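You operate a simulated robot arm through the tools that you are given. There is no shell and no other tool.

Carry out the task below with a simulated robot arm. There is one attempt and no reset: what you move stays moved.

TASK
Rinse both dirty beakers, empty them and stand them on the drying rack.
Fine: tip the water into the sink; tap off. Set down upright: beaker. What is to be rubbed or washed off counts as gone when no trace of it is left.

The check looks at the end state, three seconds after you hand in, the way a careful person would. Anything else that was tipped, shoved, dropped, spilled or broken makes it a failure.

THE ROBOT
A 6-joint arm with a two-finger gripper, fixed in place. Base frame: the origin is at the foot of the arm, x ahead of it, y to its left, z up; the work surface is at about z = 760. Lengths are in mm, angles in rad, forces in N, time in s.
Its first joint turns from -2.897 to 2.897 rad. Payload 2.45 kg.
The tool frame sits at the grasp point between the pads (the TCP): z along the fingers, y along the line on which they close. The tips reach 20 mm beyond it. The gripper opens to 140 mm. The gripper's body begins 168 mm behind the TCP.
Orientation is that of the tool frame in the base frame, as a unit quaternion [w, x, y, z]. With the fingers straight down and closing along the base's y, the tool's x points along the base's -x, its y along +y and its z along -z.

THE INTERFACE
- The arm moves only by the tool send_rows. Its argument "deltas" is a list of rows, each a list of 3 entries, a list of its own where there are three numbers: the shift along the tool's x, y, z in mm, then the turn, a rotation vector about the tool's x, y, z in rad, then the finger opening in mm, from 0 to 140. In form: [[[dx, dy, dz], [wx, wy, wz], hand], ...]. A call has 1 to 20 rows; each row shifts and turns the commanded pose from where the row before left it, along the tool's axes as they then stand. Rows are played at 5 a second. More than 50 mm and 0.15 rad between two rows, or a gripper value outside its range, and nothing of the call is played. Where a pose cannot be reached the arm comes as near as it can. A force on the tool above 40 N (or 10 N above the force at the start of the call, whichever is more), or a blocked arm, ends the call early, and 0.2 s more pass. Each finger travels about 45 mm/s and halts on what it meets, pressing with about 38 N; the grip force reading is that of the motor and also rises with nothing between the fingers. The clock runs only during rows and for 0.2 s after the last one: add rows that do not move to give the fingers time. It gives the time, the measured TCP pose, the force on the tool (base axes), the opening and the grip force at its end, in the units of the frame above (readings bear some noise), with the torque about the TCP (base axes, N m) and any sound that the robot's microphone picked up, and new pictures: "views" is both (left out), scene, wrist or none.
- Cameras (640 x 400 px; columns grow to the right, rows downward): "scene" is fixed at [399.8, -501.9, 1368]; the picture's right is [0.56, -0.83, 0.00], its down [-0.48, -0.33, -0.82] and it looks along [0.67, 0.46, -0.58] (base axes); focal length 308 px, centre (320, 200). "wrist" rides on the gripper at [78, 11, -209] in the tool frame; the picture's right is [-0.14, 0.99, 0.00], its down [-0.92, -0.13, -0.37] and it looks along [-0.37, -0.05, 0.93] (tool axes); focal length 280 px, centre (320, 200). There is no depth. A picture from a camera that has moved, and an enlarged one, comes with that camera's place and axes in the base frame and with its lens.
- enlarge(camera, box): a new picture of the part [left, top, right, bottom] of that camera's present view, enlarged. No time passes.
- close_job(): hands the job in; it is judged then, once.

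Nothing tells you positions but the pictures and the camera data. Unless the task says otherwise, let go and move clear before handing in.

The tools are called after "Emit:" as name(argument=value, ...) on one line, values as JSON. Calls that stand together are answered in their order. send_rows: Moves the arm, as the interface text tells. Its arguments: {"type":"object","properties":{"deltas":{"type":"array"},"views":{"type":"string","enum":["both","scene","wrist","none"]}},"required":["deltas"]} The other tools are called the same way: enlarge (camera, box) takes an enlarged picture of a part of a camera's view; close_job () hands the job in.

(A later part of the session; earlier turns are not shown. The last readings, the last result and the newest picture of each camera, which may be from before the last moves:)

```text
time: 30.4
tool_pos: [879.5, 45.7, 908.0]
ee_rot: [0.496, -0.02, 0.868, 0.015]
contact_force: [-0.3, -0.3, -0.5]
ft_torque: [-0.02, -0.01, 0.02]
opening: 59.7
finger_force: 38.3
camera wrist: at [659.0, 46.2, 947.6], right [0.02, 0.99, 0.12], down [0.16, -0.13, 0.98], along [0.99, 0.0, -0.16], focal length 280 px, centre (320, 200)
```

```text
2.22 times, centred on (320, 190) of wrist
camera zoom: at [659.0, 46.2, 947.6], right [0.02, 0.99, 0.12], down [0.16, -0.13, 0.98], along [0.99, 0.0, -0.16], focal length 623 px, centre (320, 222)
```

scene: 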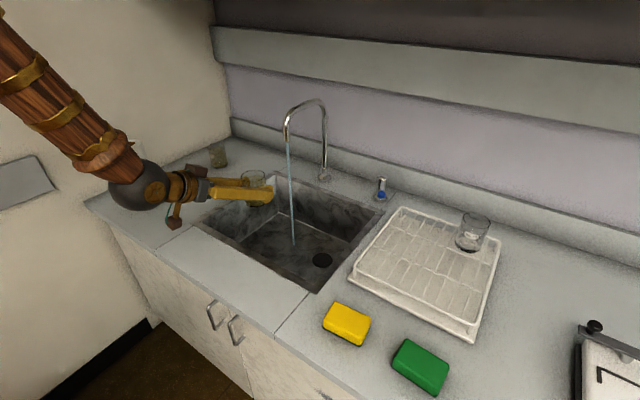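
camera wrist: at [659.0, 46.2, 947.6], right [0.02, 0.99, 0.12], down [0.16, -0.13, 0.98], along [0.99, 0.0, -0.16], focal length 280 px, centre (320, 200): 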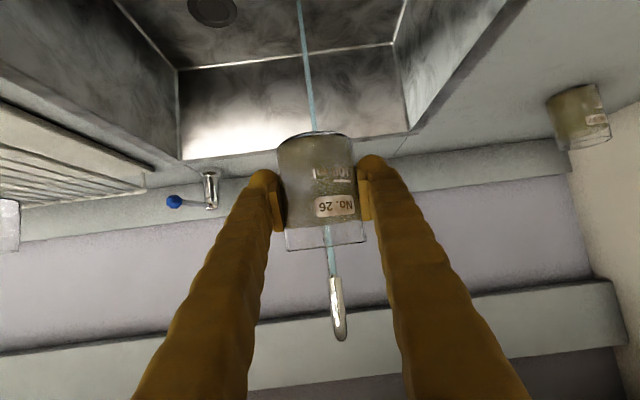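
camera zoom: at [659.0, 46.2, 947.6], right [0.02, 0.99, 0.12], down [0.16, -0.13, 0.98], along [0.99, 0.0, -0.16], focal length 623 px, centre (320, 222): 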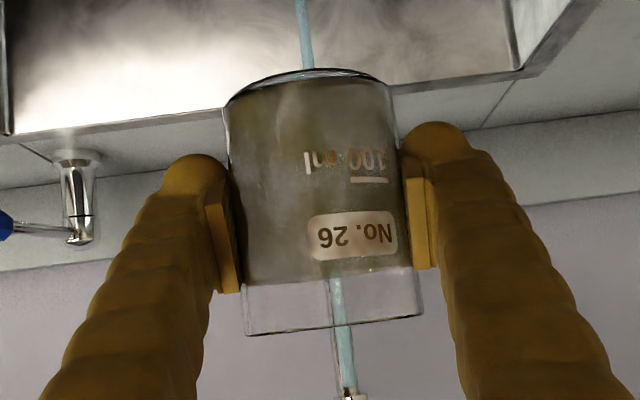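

Stream line matches (1028,48). The residue coats the lower part of the inside. Move the beaker under the spout with its rim about 45 mm below it, then let it fill.

Emit:
send_rows(deltas=[[[-14.4, -1.1, 26.8], [0, 0, 0], 40], [[-14.4, -1.1, 26.8], [0, 0, 0], 40], [[-14.4, -1.1, 26.8], [0, 0, 0], 40], [[-14.4, -1.1, 26.8], [0, 0, 0], 40], [[-14.4, -1.1, 26.8], [0, 0, 0], 40], [[0, 0, 0], [0, 0, 0], 40], [[0, 0, 0], [0, 0, 0], 40], [[0, 0, 0], [0, 0, 0], 40]])

Emit:
enlarge(camera="scene", box=[240, 90, 360, 220])

Emit:
enlarge(camera="wrist", box=[200, 100, 440, 280])

```text
time: 32.2
tool_pos: [1033.0, 46.8, 901.5]
ee_rot: [0.496, -0.02, 0.868, 0.014]
contact_force: [-0.4, -0.3, -0.7]
ft_torque: [0.03, -0.01, -0.02]
opening: 59.7
finger_force: 38.3
camera wrist: at [812.2, 47.6, 941.0], right [0.02, 0.99, 0.12], down [0.16, -0.13, 0.98], along [0.99, 0.0, -0.16], focal length 280 px, centre (320, 200)
```

scene: 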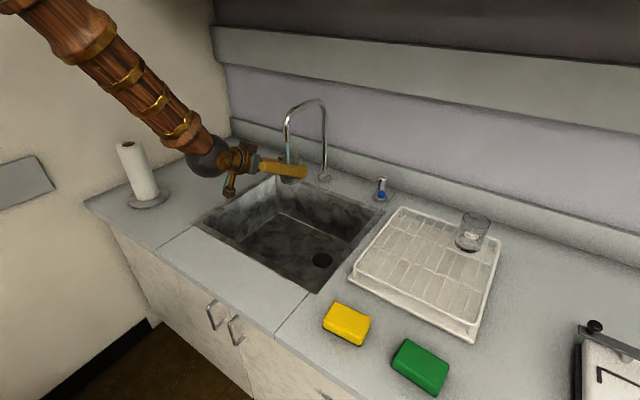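
wrist: 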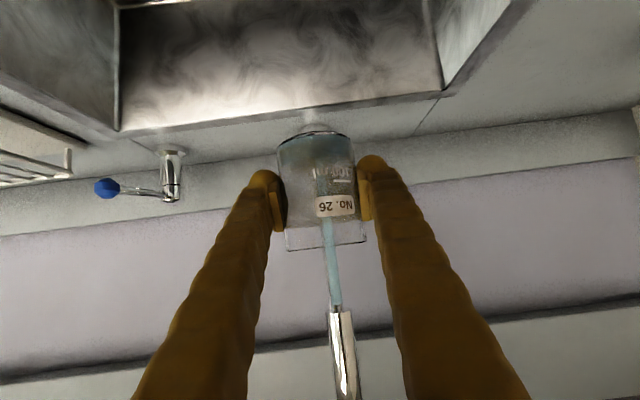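

```text
3.08 times, centred on (300, 155) of scene
camera zoom: at [399.8, -501.9, 1368.0], right [0.56, -0.83, 0.0], down [-0.48, -0.33, -0.82], along [0.67, 0.46, -0.58], focal length 949 px, centre (382, 338)
```

zoom: 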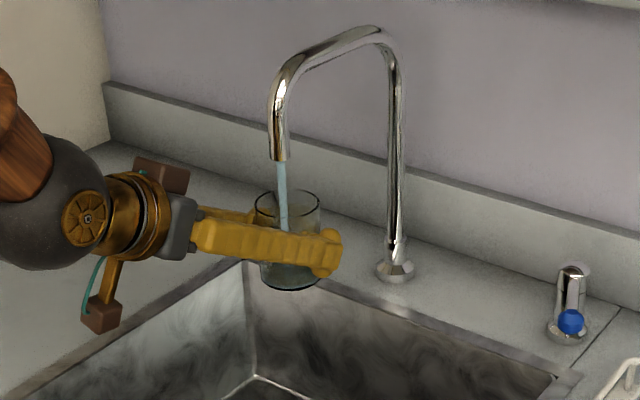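

```text
2.22 times, centred on (320, 190) of wrist
camera zoom: at [812.2, 47.6, 941.0], right [0.02, 0.99, 0.12], down [0.16, -0.13, 0.98], along [0.99, 0.0, -0.16], focal length 623 px, centre (320, 222)
```

zoom: 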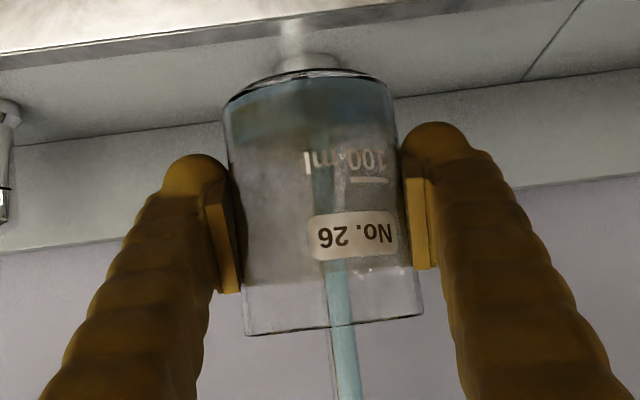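

The water is filling it and the film is already fading. Keep holding.

Emit:
send_rows(deltas=[[[0, 0, 0], [0, 0, 0], 40], [[0, 0, 0], [0, 0, 0], 40], [[0, 0, 0], [0, 0, 0], 40], [[0, 0, 0], [0, 0, 0], 40], [[0, 0, 0], [0, 0, 0], 40], [[0, 0, 0], [0, 0, 0], 40]], views="none")

Emit:
enlarge(camera="wrist", box=[200, 100, 440, 280])

Emit:
enlarge(camera="scene", box=[270, 130, 330, 190])

```text
time: 33.6
tool_pos: [1033.7, 48.2, 901.3]
ee_rot: [0.495, -0.019, 0.869, 0.014]
contact_force: [-0.3, 0.5, -0.7]
ft_torque: [0.03, 0.03, 0.02]
opening: 59.8
finger_force: 38.4
```

```text
2.22 times, centred on (320, 190) of wrist
camera zoom: at [812.2, 47.6, 941.0], right [0.02, 0.99, 0.12], down [0.16, -0.13, 0.98], along [0.99, 0.0, -0.16], focal length 623 px, centre (320, 222)
```

zoom: 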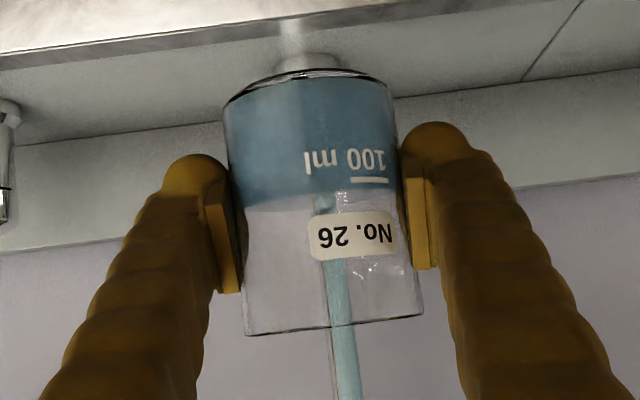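

```text
6.67 times, centred on (300, 160) of scene
camera zoom: at [399.8, -501.9, 1368.0], right [0.56, -0.83, 0.0], down [-0.48, -0.33, -0.82], along [0.67, 0.46, -0.58], focal length 2056 px, centre (453, 467)
```

zoom: 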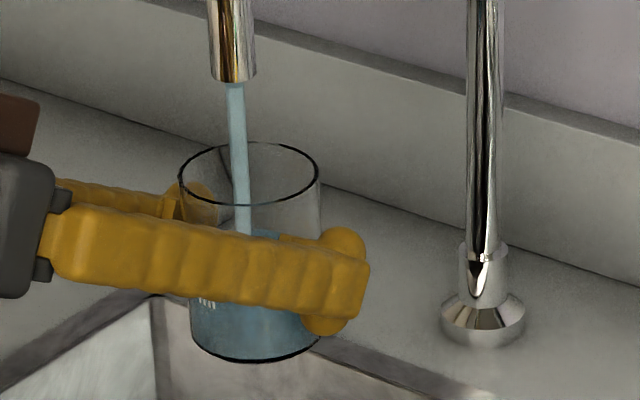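

Film looks gone at the water line and below. I'll fill a little more, then back out of the stream and level the tool for pouring.

Emit:
send_rows(deltas=[[[0, 0, 0], [0, 0, 0], 40], [[0, 0, 0], [0, 0, 0], 40], [[0, 0, 0], [0, 0, 0], 40], [[0, 0, 0], [0, 0, 0], 40], [[0, 0, 0], [0, 0, 0], 40], [[5, 0, -11.7], [0, 0, 0], 40], [[10.6, 0, -23.5], [0, 0, 0], 40], [[10.6, 0, -23.5], [0, 0, 0], 40], [[10.6, 0, -23.5], [0, 0, 0], 40], [[10.6, 0, -23.5], [0, 0, 0], 40], [[5.3, 0, -11.7], [0, 0, 0], 40], [[0, 0, 0], [0, 0, 0], 40]])

Emit:
enlarge(camera="wrist", box=[200, 100, 440, 280])

Emit:
enlarge(camera="scene", box=[210, 130, 300, 220])

```text
time: 36.2
tool_pos: [905.4, 43.1, 915.2]
ee_rot: [0.496, -0.018, 0.868, 0.013]
contact_force: [-0.5, -0.5, -0.7]
ft_torque: [0.01, -0.02, 0.03]
opening: 59.6
finger_force: 38.6
camera wrist: at [685.2, 43.0, 954.6], right [0.02, 0.99, 0.12], down [0.16, -0.13, 0.98], along [0.99, 0.0, -0.16], focal length 280 px, centre (320, 200)
```

scene: 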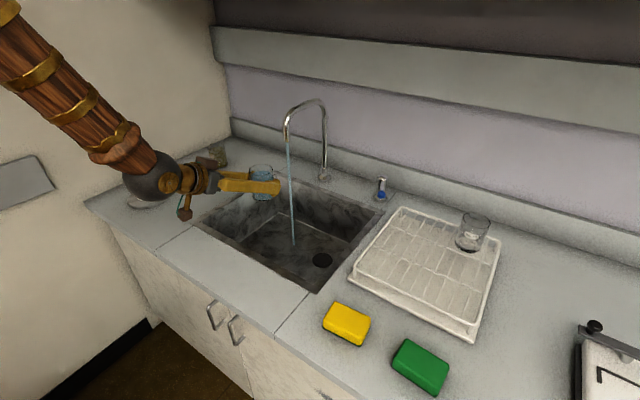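
wrist: 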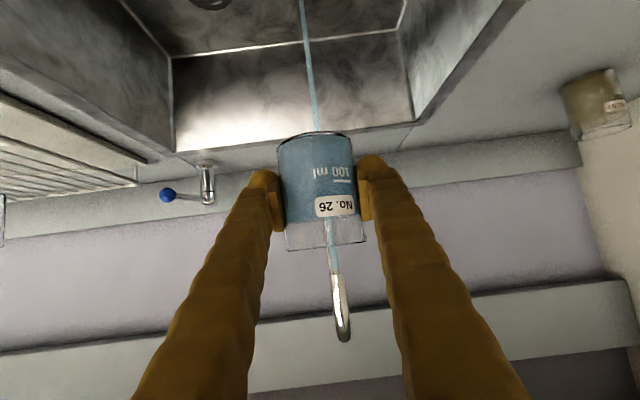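

```text
2.22 times, centred on (320, 190) of wrist
camera zoom: at [685.2, 43.0, 954.6], right [0.02, 0.99, 0.12], down [0.16, -0.13, 0.98], along [0.99, 0.0, -0.16], focal length 623 px, centre (320, 222)
```

zoom: 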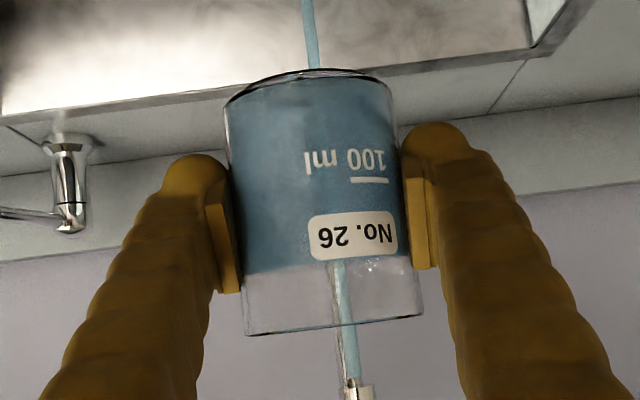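

```text
4.44 times, centred on (255, 175) of scene
camera zoom: at [399.8, -501.9, 1368.0], right [0.56, -0.83, 0.0], down [-0.48, -0.33, -0.82], along [0.67, 0.46, -0.58], focal length 1370 px, centre (609, 311)
```

zoom: 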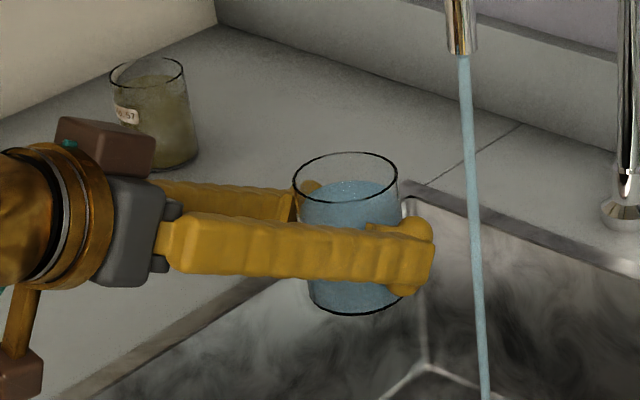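

Filled to about two-thirds and clear. Now level the tool and roll about 2.4 rad so the beaker tips over the sink.

Emit:
send_rows(deltas=[[[0, 0, 0], [0, -0.15, 0], 40], [[0, 0, 0], [0, -0.15, 0], 40], [[0, 0, 0], [0, -0.1, 0], 40], [[0, 0, 0], [0, 0, 0.15], 40], [[0, 0, 0], [0, 0, 0.15], 40], [[0, 0, 0], [0, 0, 0.15], 40], [[0, 0, 0], [0, 0, 0.15], 40], [[0, 0, 0], [0, 0, 0.15], 40], [[0, 0, 0], [0, 0, 0.15], 40], [[0, 0, 0], [0, 0, 0.15], 40], [[0, 0, 0], [0, 0, 0.15], 40]])

```text
time: 38.6
tool_pos: [904.7, 41.3, 916.0]
ee_rot: [0.534, 0.413, 0.63, 0.385]
contact_force: [0.1, 0.1, -0.1]
ft_torque: [-0.01, 0.01, 0.0]
opening: 59.4
finger_force: 37.9
camera wrist: at [691.7, 109.0, 926.8], right [0.12, 0.23, 0.97], down [-0.29, -0.92, 0.26], along [0.95, -0.32, -0.04], focal length 280 px, centre (320, 200)
```

scene: 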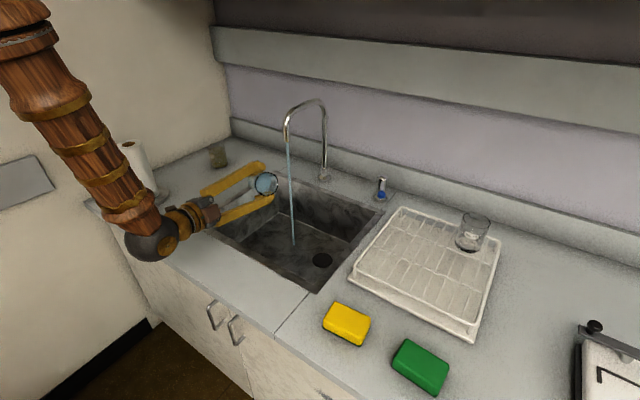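
wrist: 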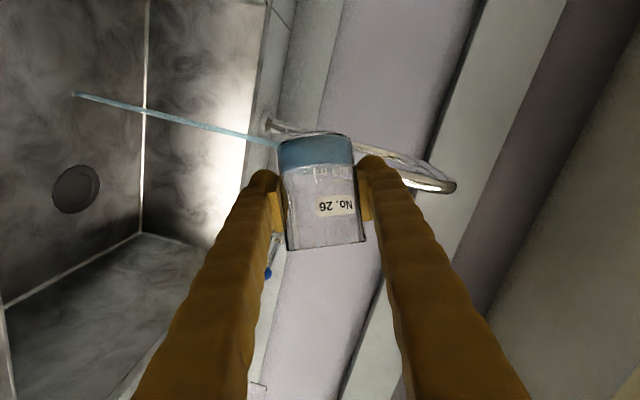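

It's pouring into the sink. Continue the roll and hold.

Emit:
send_rows(deltas=[[[0, 0, 0], [0, 0, 0.15], 40], [[0, 0, 0], [0, 0, 0.15], 40], [[0, 0, 0], [0, 0, 0.15], 40], [[0, 0, 0], [0, 0, 0.15], 40], [[0, 0, 0], [0, 0, 0.15], 40], [[0, 0, 0], [0, 0, 0.15], 40], [[0, 0, 0], [0, 0, 0.15], 40], [[0, 0, 0], [0, 0, 0.15], 40], [[0, 0, 0], [0, 0, 0.15], 40], [[0, 0, 0], [0, 0, 0], 40], [[0, 0, 0], [0, 0, 0], 40], [[0, 0, 0], [0, 0, 0], 40], [[0, 0, 0], [0, 0, 0], 40], [[0, 0, 0], [0, 0, 0], 40], [[0, 0, 0], [0, 0, 0], 40], [[0, 0, 0], [0, 0, 0], 40], [[0, 0, 0], [0, 0, 0], 40]])

Emit:
enlarge(camera="wrist", box=[200, 100, 440, 280])

Emit:
enlarge(camera="scene", box=[200, 130, 320, 240])

```text
time: 42.2
tool_pos: [906.1, 40.9, 915.8]
ee_rot: [0.175, 0.715, 0.234, 0.635]
contact_force: [-0.4, -0.3, 0.1]
ft_torque: [0.0, 0.03, 0.0]
opening: 59.2
finger_force: 38.6
camera wrist: at [706.0, 66.6, 1014.5], right [0.1, -0.9, 0.43], down [-0.46, -0.43, -0.78], along [0.88, -0.12, -0.45], focal length 280 px, centre (320, 200)
```

scene: 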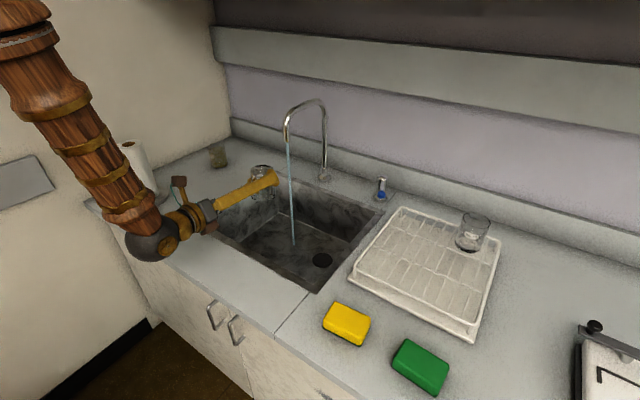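
wrist: 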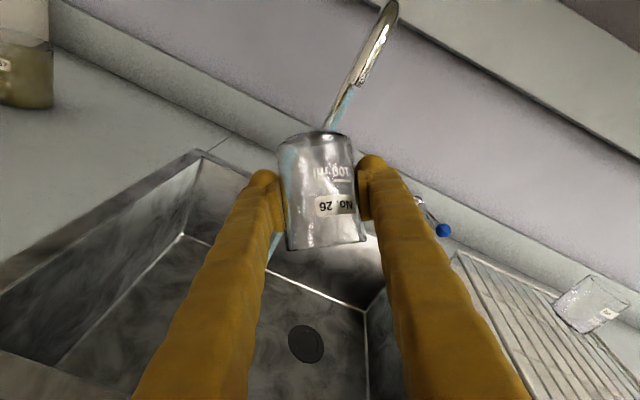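

```text
2.22 times, centred on (320, 190) of wrist
camera zoom: at [706.0, 66.6, 1014.5], right [0.1, -0.9, 0.43], down [-0.46, -0.43, -0.78], along [0.88, -0.12, -0.45], focal length 623 px, centre (320, 222)
```

zoom: 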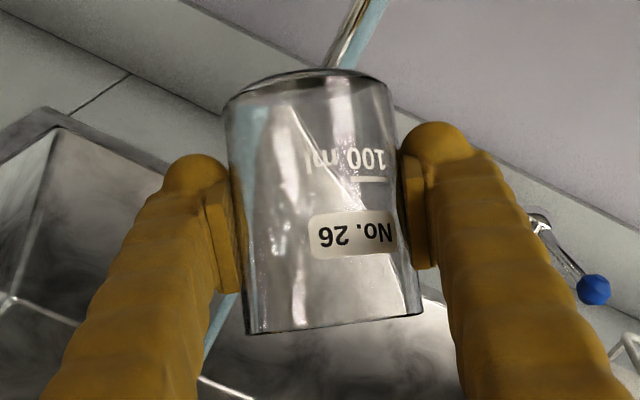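

```text
3.64 times, centred on (260, 185) of scene
camera zoom: at [399.8, -501.9, 1368.0], right [0.56, -0.83, 0.0], down [-0.48, -0.33, -0.82], along [0.67, 0.46, -0.58], focal length 1121 px, centre (538, 254)
```

zoom: 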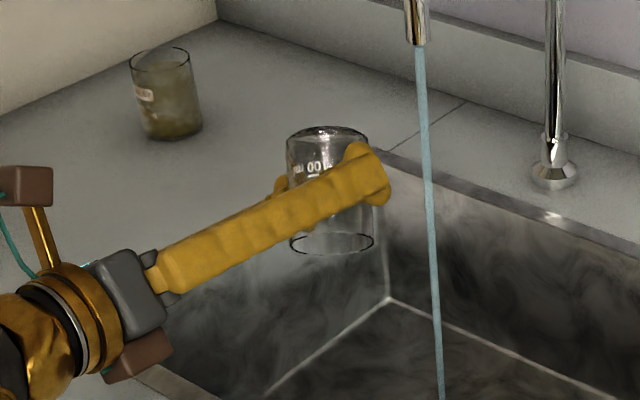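

Looks empty and clear. Roll back upright, restore the pitch, and inspect.

Emit:
send_rows(deltas=[[[0, 0, 0], [0, 0, -0.15], 40], [[0, 0, 0], [0, 0, -0.15], 40], [[0, 0, 0], [0, 0, -0.15], 40], [[0, 0, 0], [0, 0, -0.15], 40], [[0, 0, 0], [0, 0, -0.15], 40], [[0, 0, 0], [0, 0, -0.15], 40], [[0, 0, 0], [0, 0, -0.15], 40], [[0, 0, 0], [0, 0, -0.15], 40], [[0, 0, 0], [0, 0, -0.15], 40], [[0, 0, 0], [0, 0, -0.15], 40], [[0, 0, 0], [0, 0, -0.15], 40], [[0, 0, 0], [0, 0, -0.15], 40], [[0, 0, 0], [0, 0, -0.15], 40], [[0, 0, 0], [0, 0, -0.15], 40], [[0, 0, 0], [0, 0, -0.15], 40], [[0, 0, 0], [0, 0, -0.15], 40], [[0, 0, 0], [0, 0, -0.15], 40], [[0, 0, 0], [0, 0.15, 0], 40], [[0, 0, 0], [0, 0.15, 0], 40], [[0, 0, 0], [0, 0.1, 0], 40]])

Emit:
enlarge(camera="wrist", box=[200, 100, 440, 280])

Emit:
enlarge(camera="scene", box=[210, 140, 300, 220])

```text
time: 46.4
tool_pos: [906.0, 43.0, 916.2]
ee_rot: [0.494, -0.018, 0.869, 0.013]
contact_force: [0.8, -0.9, -0.5]
ft_torque: [0.01, -0.01, 0.01]
opening: 59.3
finger_force: 37.8
camera wrist: at [684.1, 42.5, 955.9], right [0.02, 0.99, 0.12], down [0.16, -0.12, 0.98], along [0.99, 0.0, -0.16], focal length 280 px, centre (320, 200)
```

scene: 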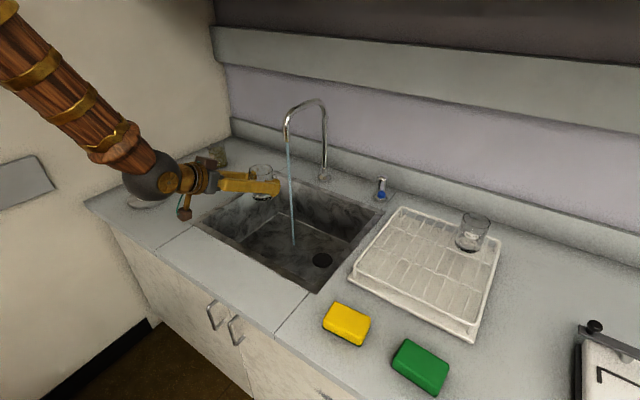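
wrist: 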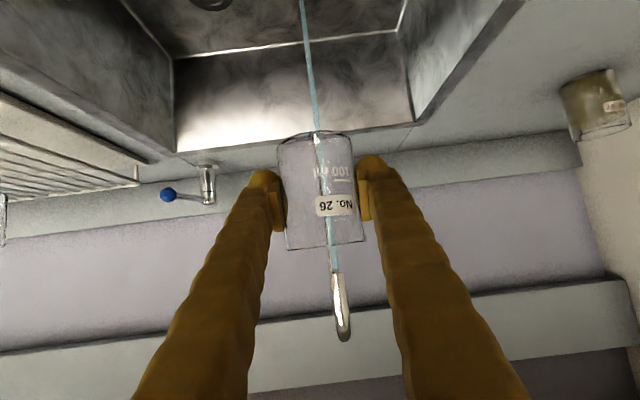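

```text
2.22 times, centred on (320, 190) of wrist
camera zoom: at [684.1, 42.5, 955.9], right [0.02, 0.99, 0.12], down [0.16, -0.12, 0.98], along [0.99, 0.0, -0.16], focal length 623 px, centre (320, 222)
```

zoom: 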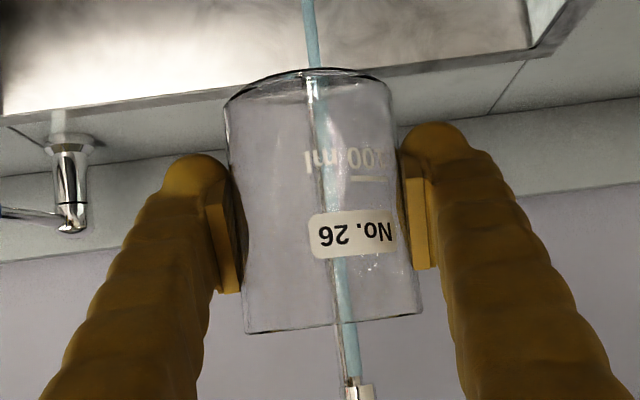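

```text
5.00 times, centred on (255, 180) of scene
camera zoom: at [399.8, -501.9, 1368.0], right [0.56, -0.83, 0.0], down [-0.48, -0.33, -0.82], along [0.67, 0.46, -0.58], focal length 1542 px, centre (645, 300)
```

zoom: 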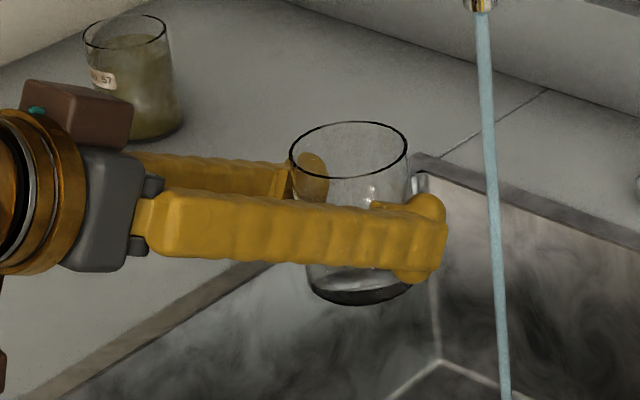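

Beaker No. 26 is clear and empty. Next, yaw right and carry it above the drying rack, around (1000,-470).

Emit:
send_rows(deltas=[[[0, 0, 0], [0.105, 0, 0.062], 40], [[0, 0, 0], [0.105, 0, 0.062], 40], [[0, 0, 0], [0.105, 0, 0.062], 40], [[0, 0, 0], [0.105, 0, 0.062], 40], [[-15.3, -35.4, 20.35], [0, 0, 0], 40], [[-15.3, -35.4, 20.35], [0, 0, 0], 40], [[-15.3, -35.4, 20.35], [0, 0, 0], 40], [[-15.3, -35.4, 20.35], [0, 0, 0], 40], [[-15.3, -35.4, 20.35], [0, 0, 0], 40], [[-15.3, -35.4, 20.35], [0, 0, 0], 40], [[-15.3, -35.4, 20.35], [0, 0, 0], 40], [[-15.3, -35.4, 20.35], [0, 0, 0], 40], [[-15.3, -35.4, 20.35], [0, 0, 0], 40], [[-15.3, -35.4, 20.35], [0, 0, 0], 40], [[-15.3, -35.4, 20.35], [0, 0, 0], 40], [[-15.3, -35.4, 20.35], [0, 0, 0], 40]])

Emit:
enlarge(camera="scene", box=[340, 140, 520, 350])

Emit:
enlarge(camera="wrist", box=[160, 0, 480, 240])

```text
time: 49.8
tool_pos: [997.6, -473.5, 946.5]
ee_rot: [0.484, 0.191, 0.848, -0.107]
contact_force: [0.5, 0.1, -0.3]
ft_torque: [0.03, -0.02, -0.02]
opening: 59.4
finger_force: 38.1
camera wrist: at [803.0, -369.7, 987.1], right [0.49, 0.86, 0.12], down [0.08, -0.18, 0.98], along [0.87, -0.47, -0.16], focal length 280 px, centre (320, 200)
```

scene: 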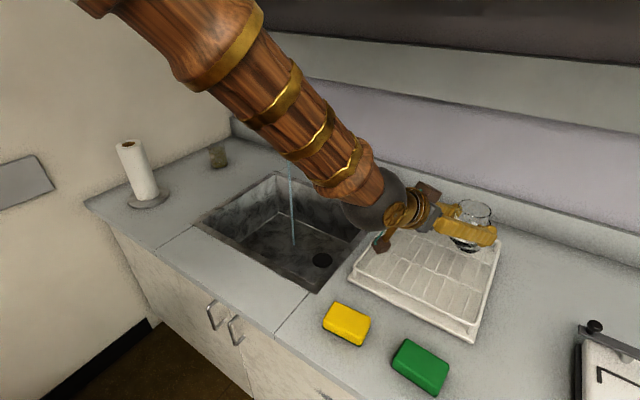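
wrist: 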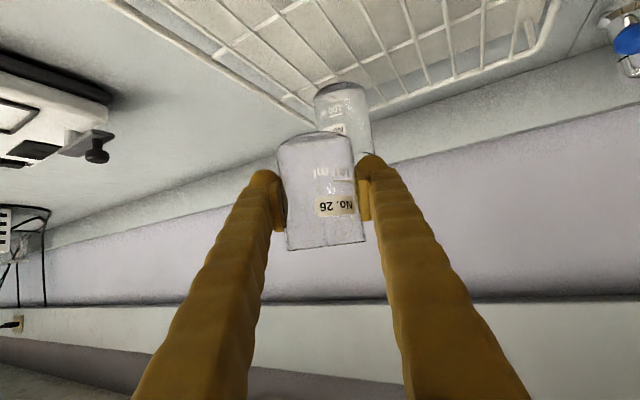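

```text
1.90 times, centred on (430, 245) of scene
camera zoom: at [399.8, -501.9, 1368.0], right [0.56, -0.83, 0.0], down [-0.48, -0.33, -0.82], along [0.67, 0.46, -0.58], focal length 587 px, centre (110, 114)
```

zoom: 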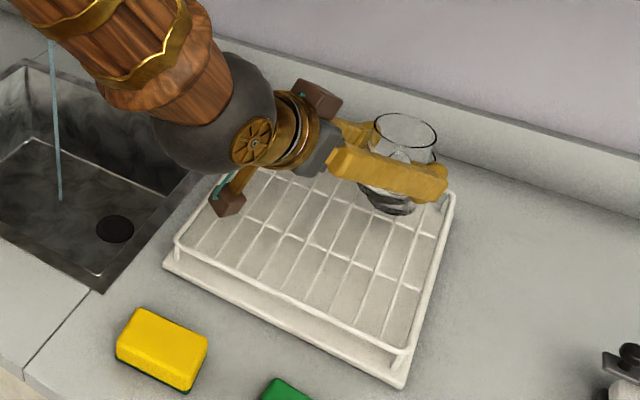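

```text
1.67 times, centred on (320, 120) of wrist
camera zoom: at [803.0, -369.7, 987.1], right [0.49, 0.86, 0.12], down [0.08, -0.18, 0.98], along [0.87, -0.47, -0.16], focal length 467 px, centre (320, 333)
```

zoom: 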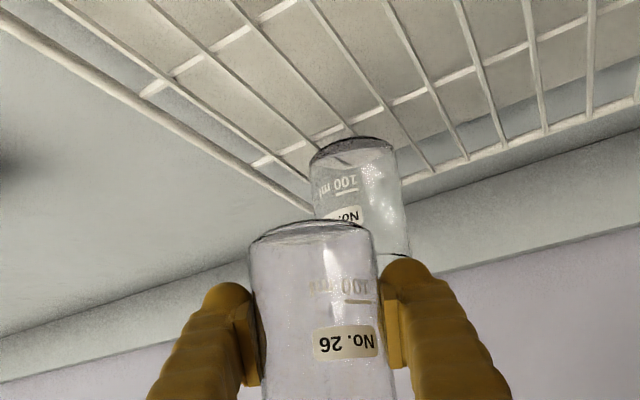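

Above the rack with room around it (existing clean beaker at about (1122,-493)). Descend most of the way, then creep.

Emit:
send_rows(deltas=[[[25.8, 0, 15.2], [0, 0, 0], 40], [[25.8, 0, 15.2], [0, 0, 0], 40], [[25.8, 0, 15.2], [0, 0, 0], 40], [[6.9, 0, 4.1], [0, 0, 0], 40], [[0, 0, 0], [0, 0, 0], 40]])

Emit:
enlarge(camera="scene", box=[400, 180, 520, 280])

Emit:
enlarge(camera="wrist", box=[200, 60, 440, 240])

```text
time: 51.1
tool_pos: [999.6, -473.0, 854.6]
ee_rot: [0.486, 0.191, 0.846, -0.108]
contact_force: [-0.3, -1.0, 4.0]
ft_torque: [-0.02, 0.06, 0.01]
opening: 59.4
finger_force: 37.8
stopped in row 5: the force on the tool passed its limit at 42 N (the readings are from after the stop); the commanded pose is now the measured one
camera wrist: at [805.0, -369.0, 892.7], right [0.49, 0.87, 0.12], down [0.07, -0.18, 0.98], along [0.87, -0.47, -0.15], focal length 280 px, centre (320, 200)
```

scene: 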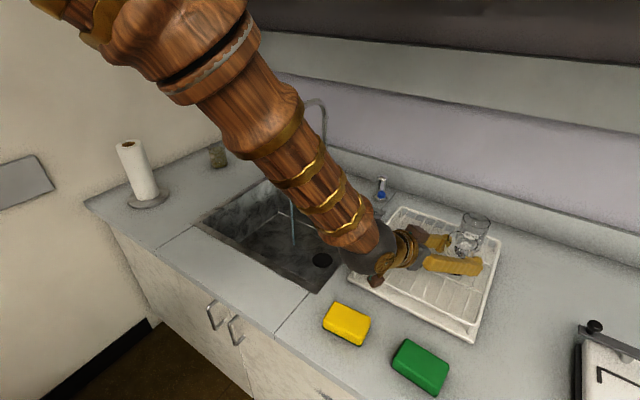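
wrist: 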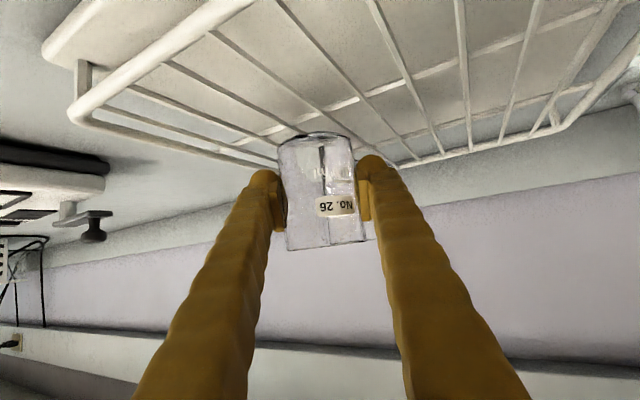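

```text
4.00 times, centred on (460, 230) of scene
camera zoom: at [399.8, -501.9, 1368.0], right [0.56, -0.83, 0.0], down [-0.48, -0.33, -0.82], along [0.67, 0.46, -0.58], focal length 1233 px, centre (-240, 80)
```

zoom: 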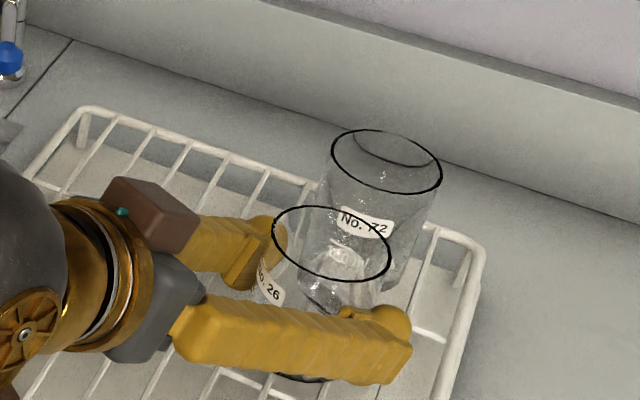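

```text
2.22 times, centred on (320, 150) of wrist
camera zoom: at [805.0, -369.0, 892.7], right [0.49, 0.87, 0.12], down [0.07, -0.18, 0.98], along [0.87, -0.47, -0.15], focal length 623 px, centre (320, 311)
```

zoom: 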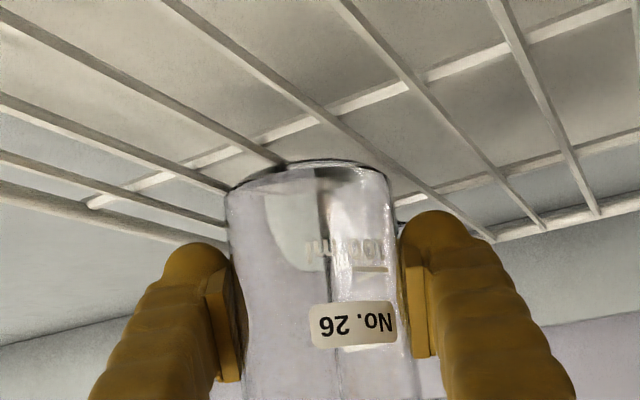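

Contact came at TCP z≈854 (rack wires near z≈810); the beaker is resting on the wires with a light residual load. Open gently.

Emit:
send_rows(deltas=[[[0, 0, 0], [0, 0, 0], 58], [[0, 0, 0], [0, 0, 0], 62], [[0, 0, 0], [0, 0, 0], 66], [[0, 0, 0], [0, 0, 0], 72], [[0, 0, 0], [0, 0, 0], 80], [[0, 0, 0], [0, 0, 0], 86], [[0, 0, 0], [0, 0, 0], 86]])

Emit:
enlarge(camera="scene", box=[400, 180, 520, 280])

Emit:
enlarge(camera="wrist", box=[200, 60, 440, 240])

```text
time: 52.7
tool_pos: [1000.0, -473.4, 854.1]
ee_rot: [0.486, 0.191, 0.846, -0.107]
contact_force: [0.1, 0.0, 0.2]
ft_torque: [0.01, 0.02, -0.03]
opening: 86.2
finger_force: 0.0
camera wrist: at [804.9, -368.9, 892.1], right [0.49, 0.87, 0.12], down [0.08, -0.18, 0.98], along [0.87, -0.47, -0.15], focal length 280 px, centre (320, 200)
```

scene: 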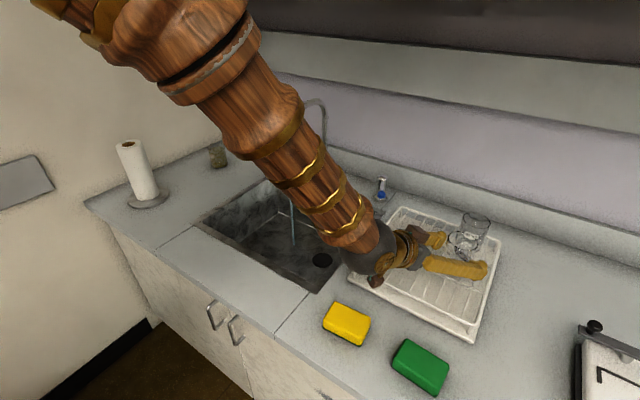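
wrist: 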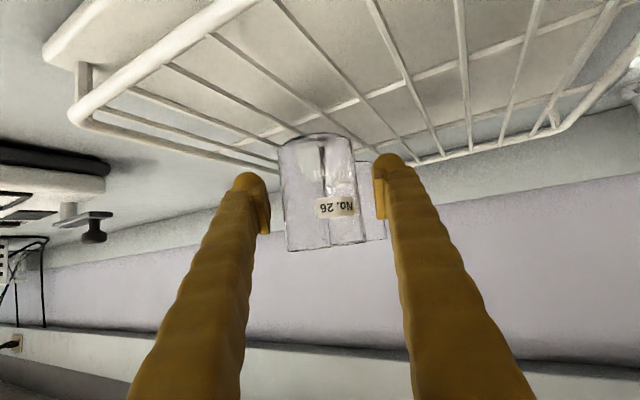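

```text
4.00 times, centred on (460, 230) of scene
camera zoom: at [399.8, -501.9, 1368.0], right [0.56, -0.83, 0.0], down [-0.48, -0.33, -0.82], along [0.67, 0.46, -0.58], focal length 1233 px, centre (-240, 80)
```

zoom: 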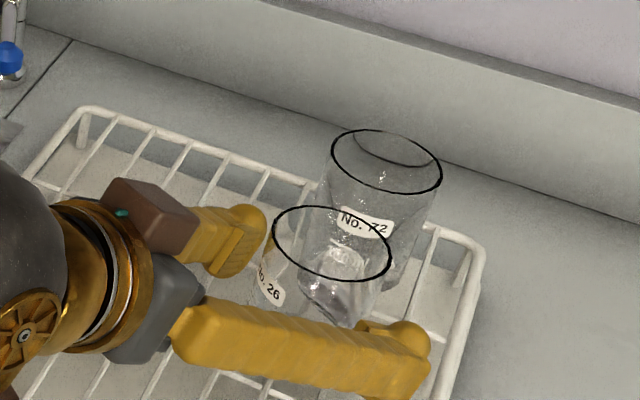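

```text
2.22 times, centred on (320, 150) of wrist
camera zoom: at [804.9, -368.9, 892.1], right [0.49, 0.87, 0.12], down [0.08, -0.18, 0.98], along [0.87, -0.47, -0.15], focal length 623 px, centre (320, 311)
```

zoom: 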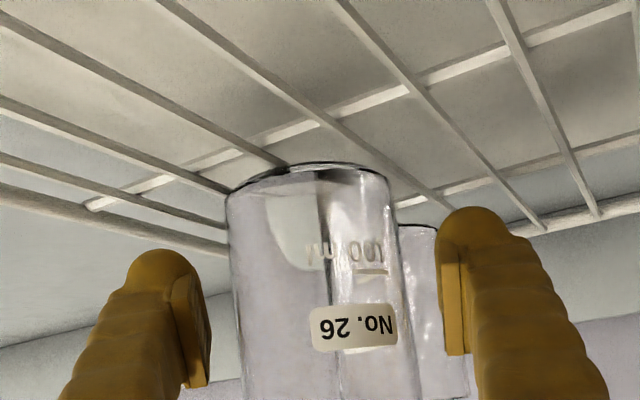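

Standing freely and upright. Back away along the tool axis, then yaw toward the second beaker.

Emit:
send_rows(deltas=[[[0, 0, -20], [0, 0, 0], 86], [[0, 0, -40], [0, 0, 0], 86], [[0, 0, -45], [0, 0, 0], 86], [[0, 0, -45], [0, 0, 0], 90], [[0, 0, -45], [0, 0, 0], 95], [[0, 0, 0], [-0.1205, 0, -0.0711], 100], [[0, 0, 0], [-0.1205, 0, -0.0711], 100], [[0, 0, 0], [-0.1205, 0, -0.0711], 100], [[0, 0, 0], [-0.1205, 0, -0.0711], 100], [[0, 0, 0], [-0.1205, 0, -0.0711], 100], [[0, 0, 0], [-0.1205, 0, -0.0711], 100]])

Emit:
enlarge(camera="scene", box=[340, 160, 540, 350])

```text
time: 55.1
tool_pos: [847.1, -401.3, 951.9]
ee_rot: [0.488, -0.172, 0.85, 0.099]
contact_force: [0.1, 0.2, -0.3]
ft_torque: [-0.02, 0.04, 0.02]
opening: 100.1
finger_force: 0.0
camera wrist: at [639.0, -476.5, 990.0], right [-0.32, 0.94, 0.12], down [0.18, -0.06, 0.98], along [0.93, 0.34, -0.15], focal length 280 px, centre (320, 200)
```

scene: 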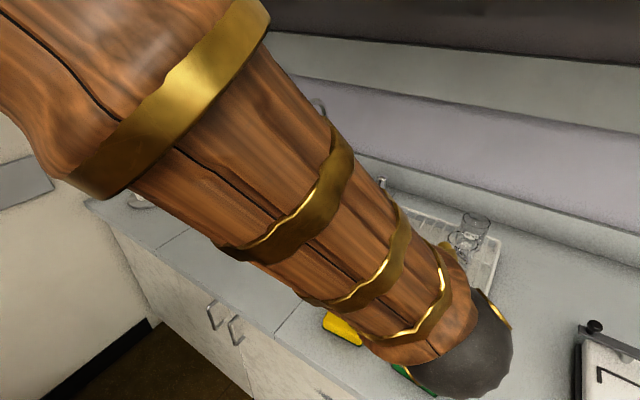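
wrist: 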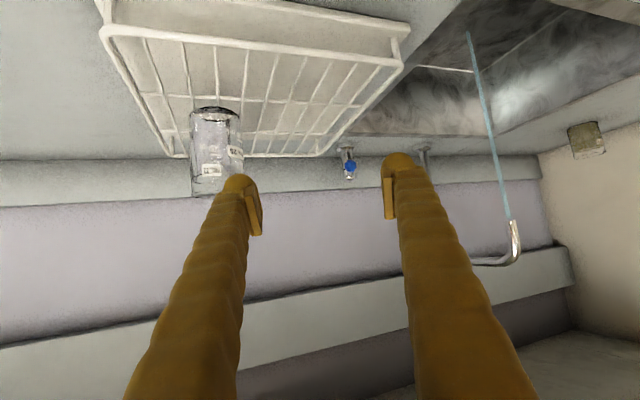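

```text
2.11 times, centred on (440, 255) of scene
camera zoom: at [399.8, -501.9, 1368.0], right [0.56, -0.83, 0.0], down [-0.48, -0.33, -0.82], along [0.67, 0.46, -0.58], focal length 649 px, centre (67, 84)
```

zoom: 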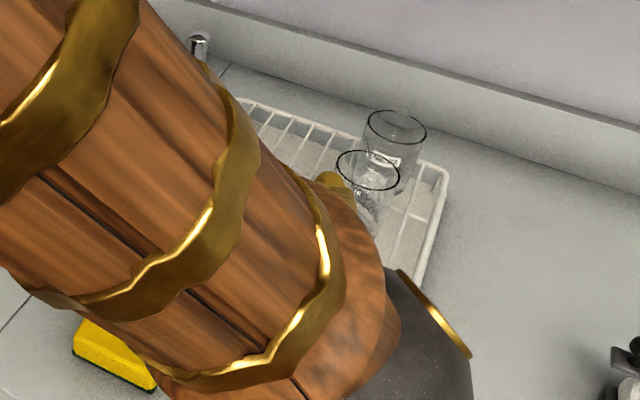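

Beaker 26 stands fine. Now sweep left to the standoff for beaker No. 57.

Emit:
send_rows(deltas=[[[-8.4, 40.2, 13.3], [0, 0, 0], 100], [[-8.4, 40.2, 13.3], [0, 0, 0], 100], [[-8.4, 40.2, 13.3], [0, 0, 0], 100], [[-8.4, 40.2, 13.3], [0, 0, 0], 100], [[-8.4, 40.2, 13.3], [0, 0, 0], 100], [[-8.4, 40.2, 13.3], [0, 0, 0], 100], [[-8.4, 40.2, 13.3], [0, 0, 0], 100], [[-8.4, 40.2, 13.3], [0, 0, 0], 100], [[-8.4, 40.2, 13.3], [0, 0, 0], 100], [[-8.4, 40.2, 13.3], [0, 0, 0], 100], [[-8.4, 40.2, 13.3], [0, 0, 0], 100], [[-8.4, 40.2, 13.3], [0, 0, 0], 100], [[-8.4, 40.2, 13.3], [0, 0, 0], 100], [[-8.4, 40.2, 13.3], [0, 0, 0], 100], [[-8.4, 40.2, 13.3], [0, 0, 0], 100], [[-8.4, 40.2, 13.3], [0, 0, 0], 100], [[-8.4, 40.2, 13.3], [0, 0, 0], 100], [[0, 0, 0], [0, 0, 0], 100]])

Emit:
enlarge(camera="wrist", box=[240, 80, 400, 200])

Emit:
enlarge(camera="scene", box=[340, 160, 540, 350])

```text
time: 58.9
tool_pos: [830.6, 335.2, 961.5]
ee_rot: [0.489, -0.172, 0.85, 0.099]
contact_force: [0.6, -0.4, -0.2]
ft_torque: [-0.01, 0.01, 0.02]
opening: 99.6
finger_force: 0.1
camera wrist: at [623.5, 259.5, 999.0], right [-0.32, 0.94, 0.12], down [0.18, -0.06, 0.98], along [0.93, 0.33, -0.15], focal length 280 px, centre (320, 200)
```

scene: 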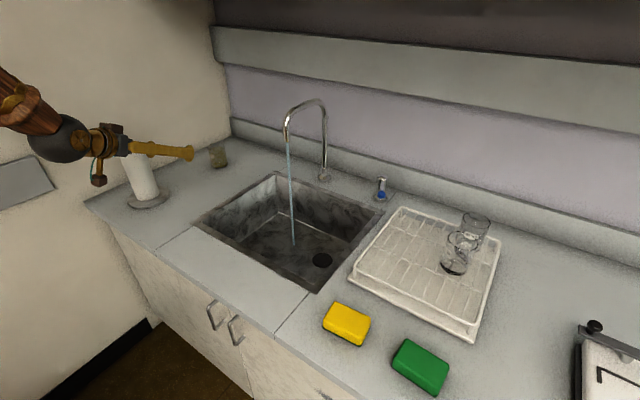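
wrist: 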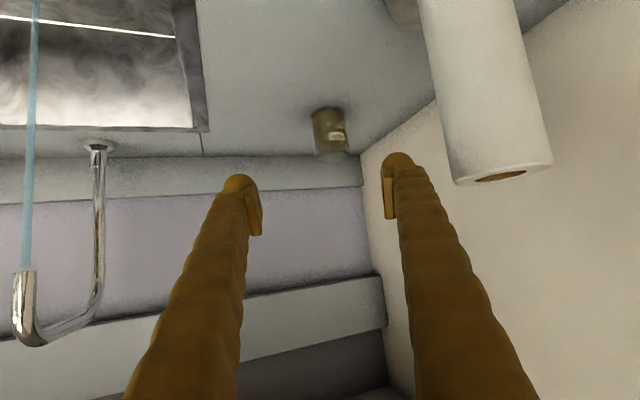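

```text
3.33 times, centred on (320, 140) of wrist
camera zoom: at [623.5, 259.5, 999.0], right [-0.32, 0.94, 0.12], down [0.18, -0.06, 0.98], along [0.93, 0.33, -0.15], focal length 935 px, centre (320, 400)
```

zoom: 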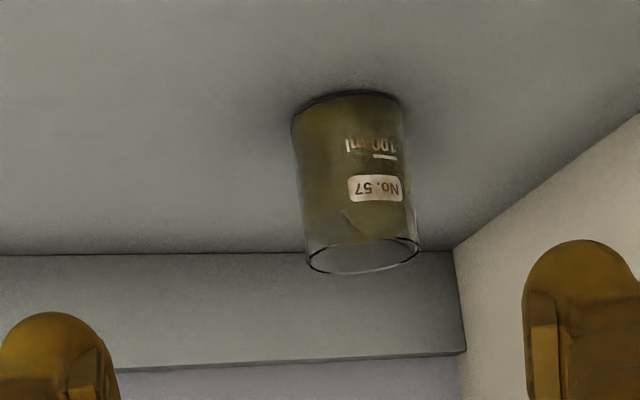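

```text
2.11 times, centred on (440, 255) of scene
camera zoom: at [399.8, -501.9, 1368.0], right [0.56, -0.83, 0.0], down [-0.48, -0.33, -0.82], along [0.67, 0.46, -0.58], focal length 649 px, centre (67, 84)
```

zoom: 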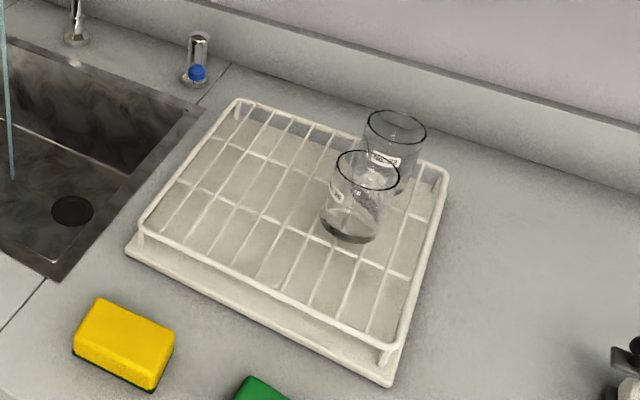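

Beaker 57 is near (1080,458). I'll yaw slightly more so the hand stays clear of the paper roll, then come in part way.

Emit:
send_rows(deltas=[[[0, 0, 0], [-0.104, 0, -0.06], 100], [[-2, -8.7, 0], [0, 0, 0], 100], [[-2, -8.7, 0], [0, 0, 0], 100], [[0, 0, 40], [0, 0, 0], 100], [[0, 0, 40], [0, 0, 0], 100], [[0, 0, 40], [0, 0, 0], 100], [[0, 0, 40], [0, 0, 0], 100], [[0, 0, 40], [0, 0, 0], 100], [[0, 0, 0], [0, 0, 0], 100]])

Emit:
enlarge(camera="wrist", box=[220, 80, 420, 230])

Emit:
enlarge(camera="scene", box=[80, 100, 260, 230])

```text
time: 60.9
tool_pos: [990.4, 404.0, 862.0]
ee_rot: [0.482, -0.223, 0.838, 0.128]
contact_force: [-0.3, -0.3, -0.6]
ft_torque: [-0.01, 0.02, 0.02]
opening: 100.2
finger_force: 0.0
camera wrist: at [793.5, 305.2, 901.8], right [-0.43, 0.9, 0.12], down [0.19, -0.04, 0.98], along [0.88, 0.44, -0.15], focal length 280 px, centre (320, 200)
```

scene: 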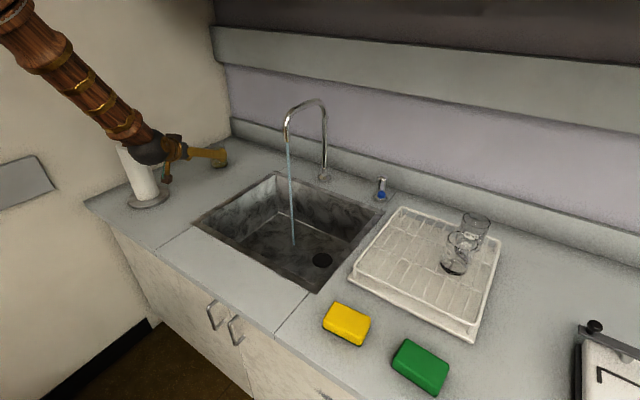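
wrist: 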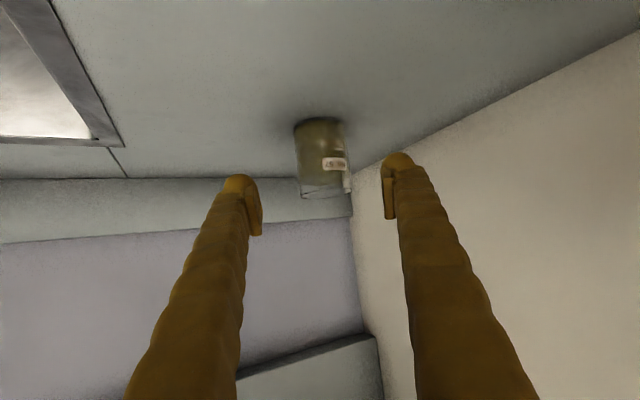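

```text
2.67 times, centred on (320, 155) of wrist
camera zoom: at [793.5, 305.2, 901.8], right [-0.43, 0.9, 0.12], down [0.19, -0.04, 0.98], along [0.88, 0.44, -0.15], focal length 748 px, centre (320, 320)
```

zoom: 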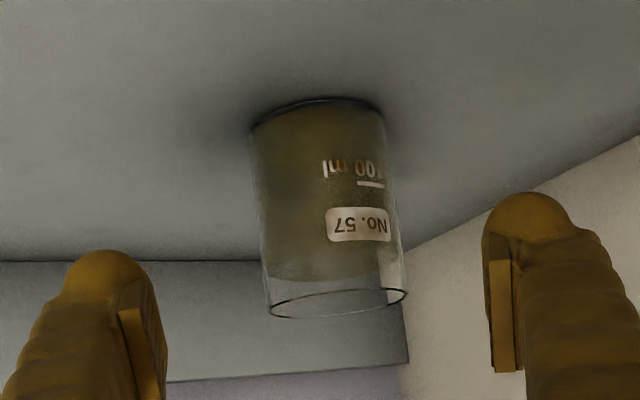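

```text
3.08 times, centred on (170, 165) of scene
camera zoom: at [399.8, -501.9, 1368.0], right [0.56, -0.83, 0.0], down [-0.48, -0.33, -0.82], along [0.67, 0.46, -0.58], focal length 949 px, centre (782, 308)
```

zoom: 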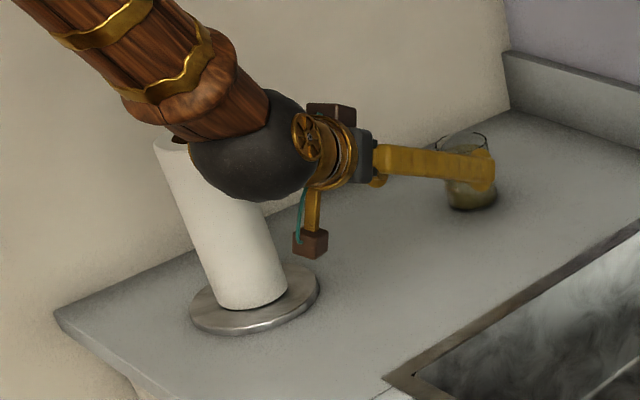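

Lined up; final advance of 120 mm.

Emit:
send_rows(deltas=[[[-0.7, 0.8, 30], [0, 0, 0], 100], [[-0.7, 0.8, 30], [0, 0, 0], 100], [[-0.7, 0.8, 30], [0, 0, 0], 100], [[-0.7, 0.8, 29], [0, 0, 0], 100], [[0, 0, 0], [0, 0, 0], 100]])

Emit:
enlarge(camera="wrist", box=[200, 100, 440, 280])

Emit:
enlarge(camera="scene", box=[80, 100, 260, 230])

```text
time: 62.1
tool_pos: [1080.5, 457.9, 806.2]
ee_rot: [0.482, -0.222, 0.838, 0.128]
contact_force: [-0.2, 0.0, 0.9]
ft_torque: [-0.02, -0.03, 0.01]
opening: 100.0
finger_force: 0.1
camera wrist: at [882.7, 358.2, 844.9], right [-0.43, 0.9, 0.12], down [0.19, -0.04, 0.98], along [0.88, 0.44, -0.15], focal length 280 px, centre (320, 200)
```

scene: 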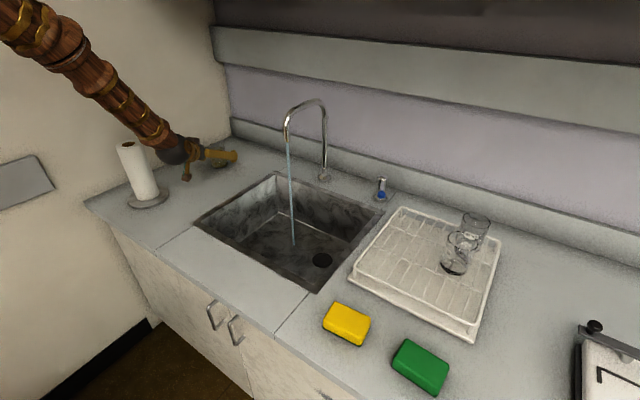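
wrist: 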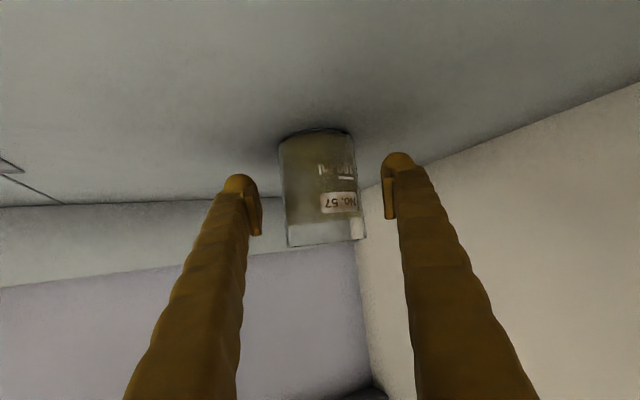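

```text
2.22 times, centred on (320, 190) of wrist
camera zoom: at [882.7, 358.2, 844.9], right [-0.43, 0.9, 0.12], down [0.19, -0.04, 0.98], along [0.88, 0.44, -0.15], focal length 623 px, centre (320, 222)
```

zoom: 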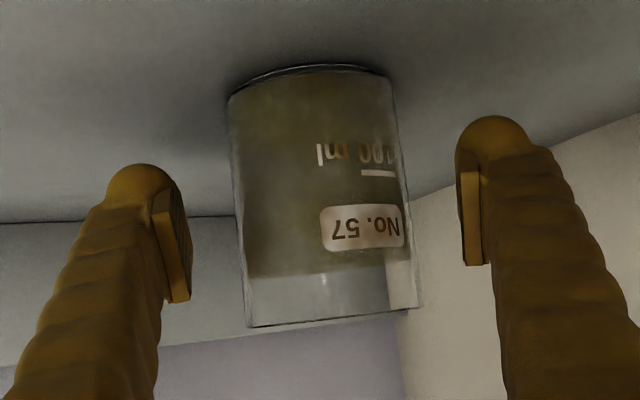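

```text
3.08 times, centred on (170, 165) of scene
camera zoom: at [399.8, -501.9, 1368.0], right [0.56, -0.83, 0.0], down [-0.48, -0.33, -0.82], along [0.67, 0.46, -0.58], focal length 949 px, centre (782, 308)
```

zoom: 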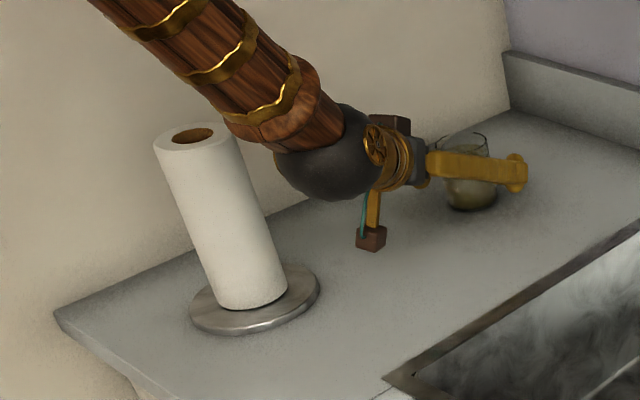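

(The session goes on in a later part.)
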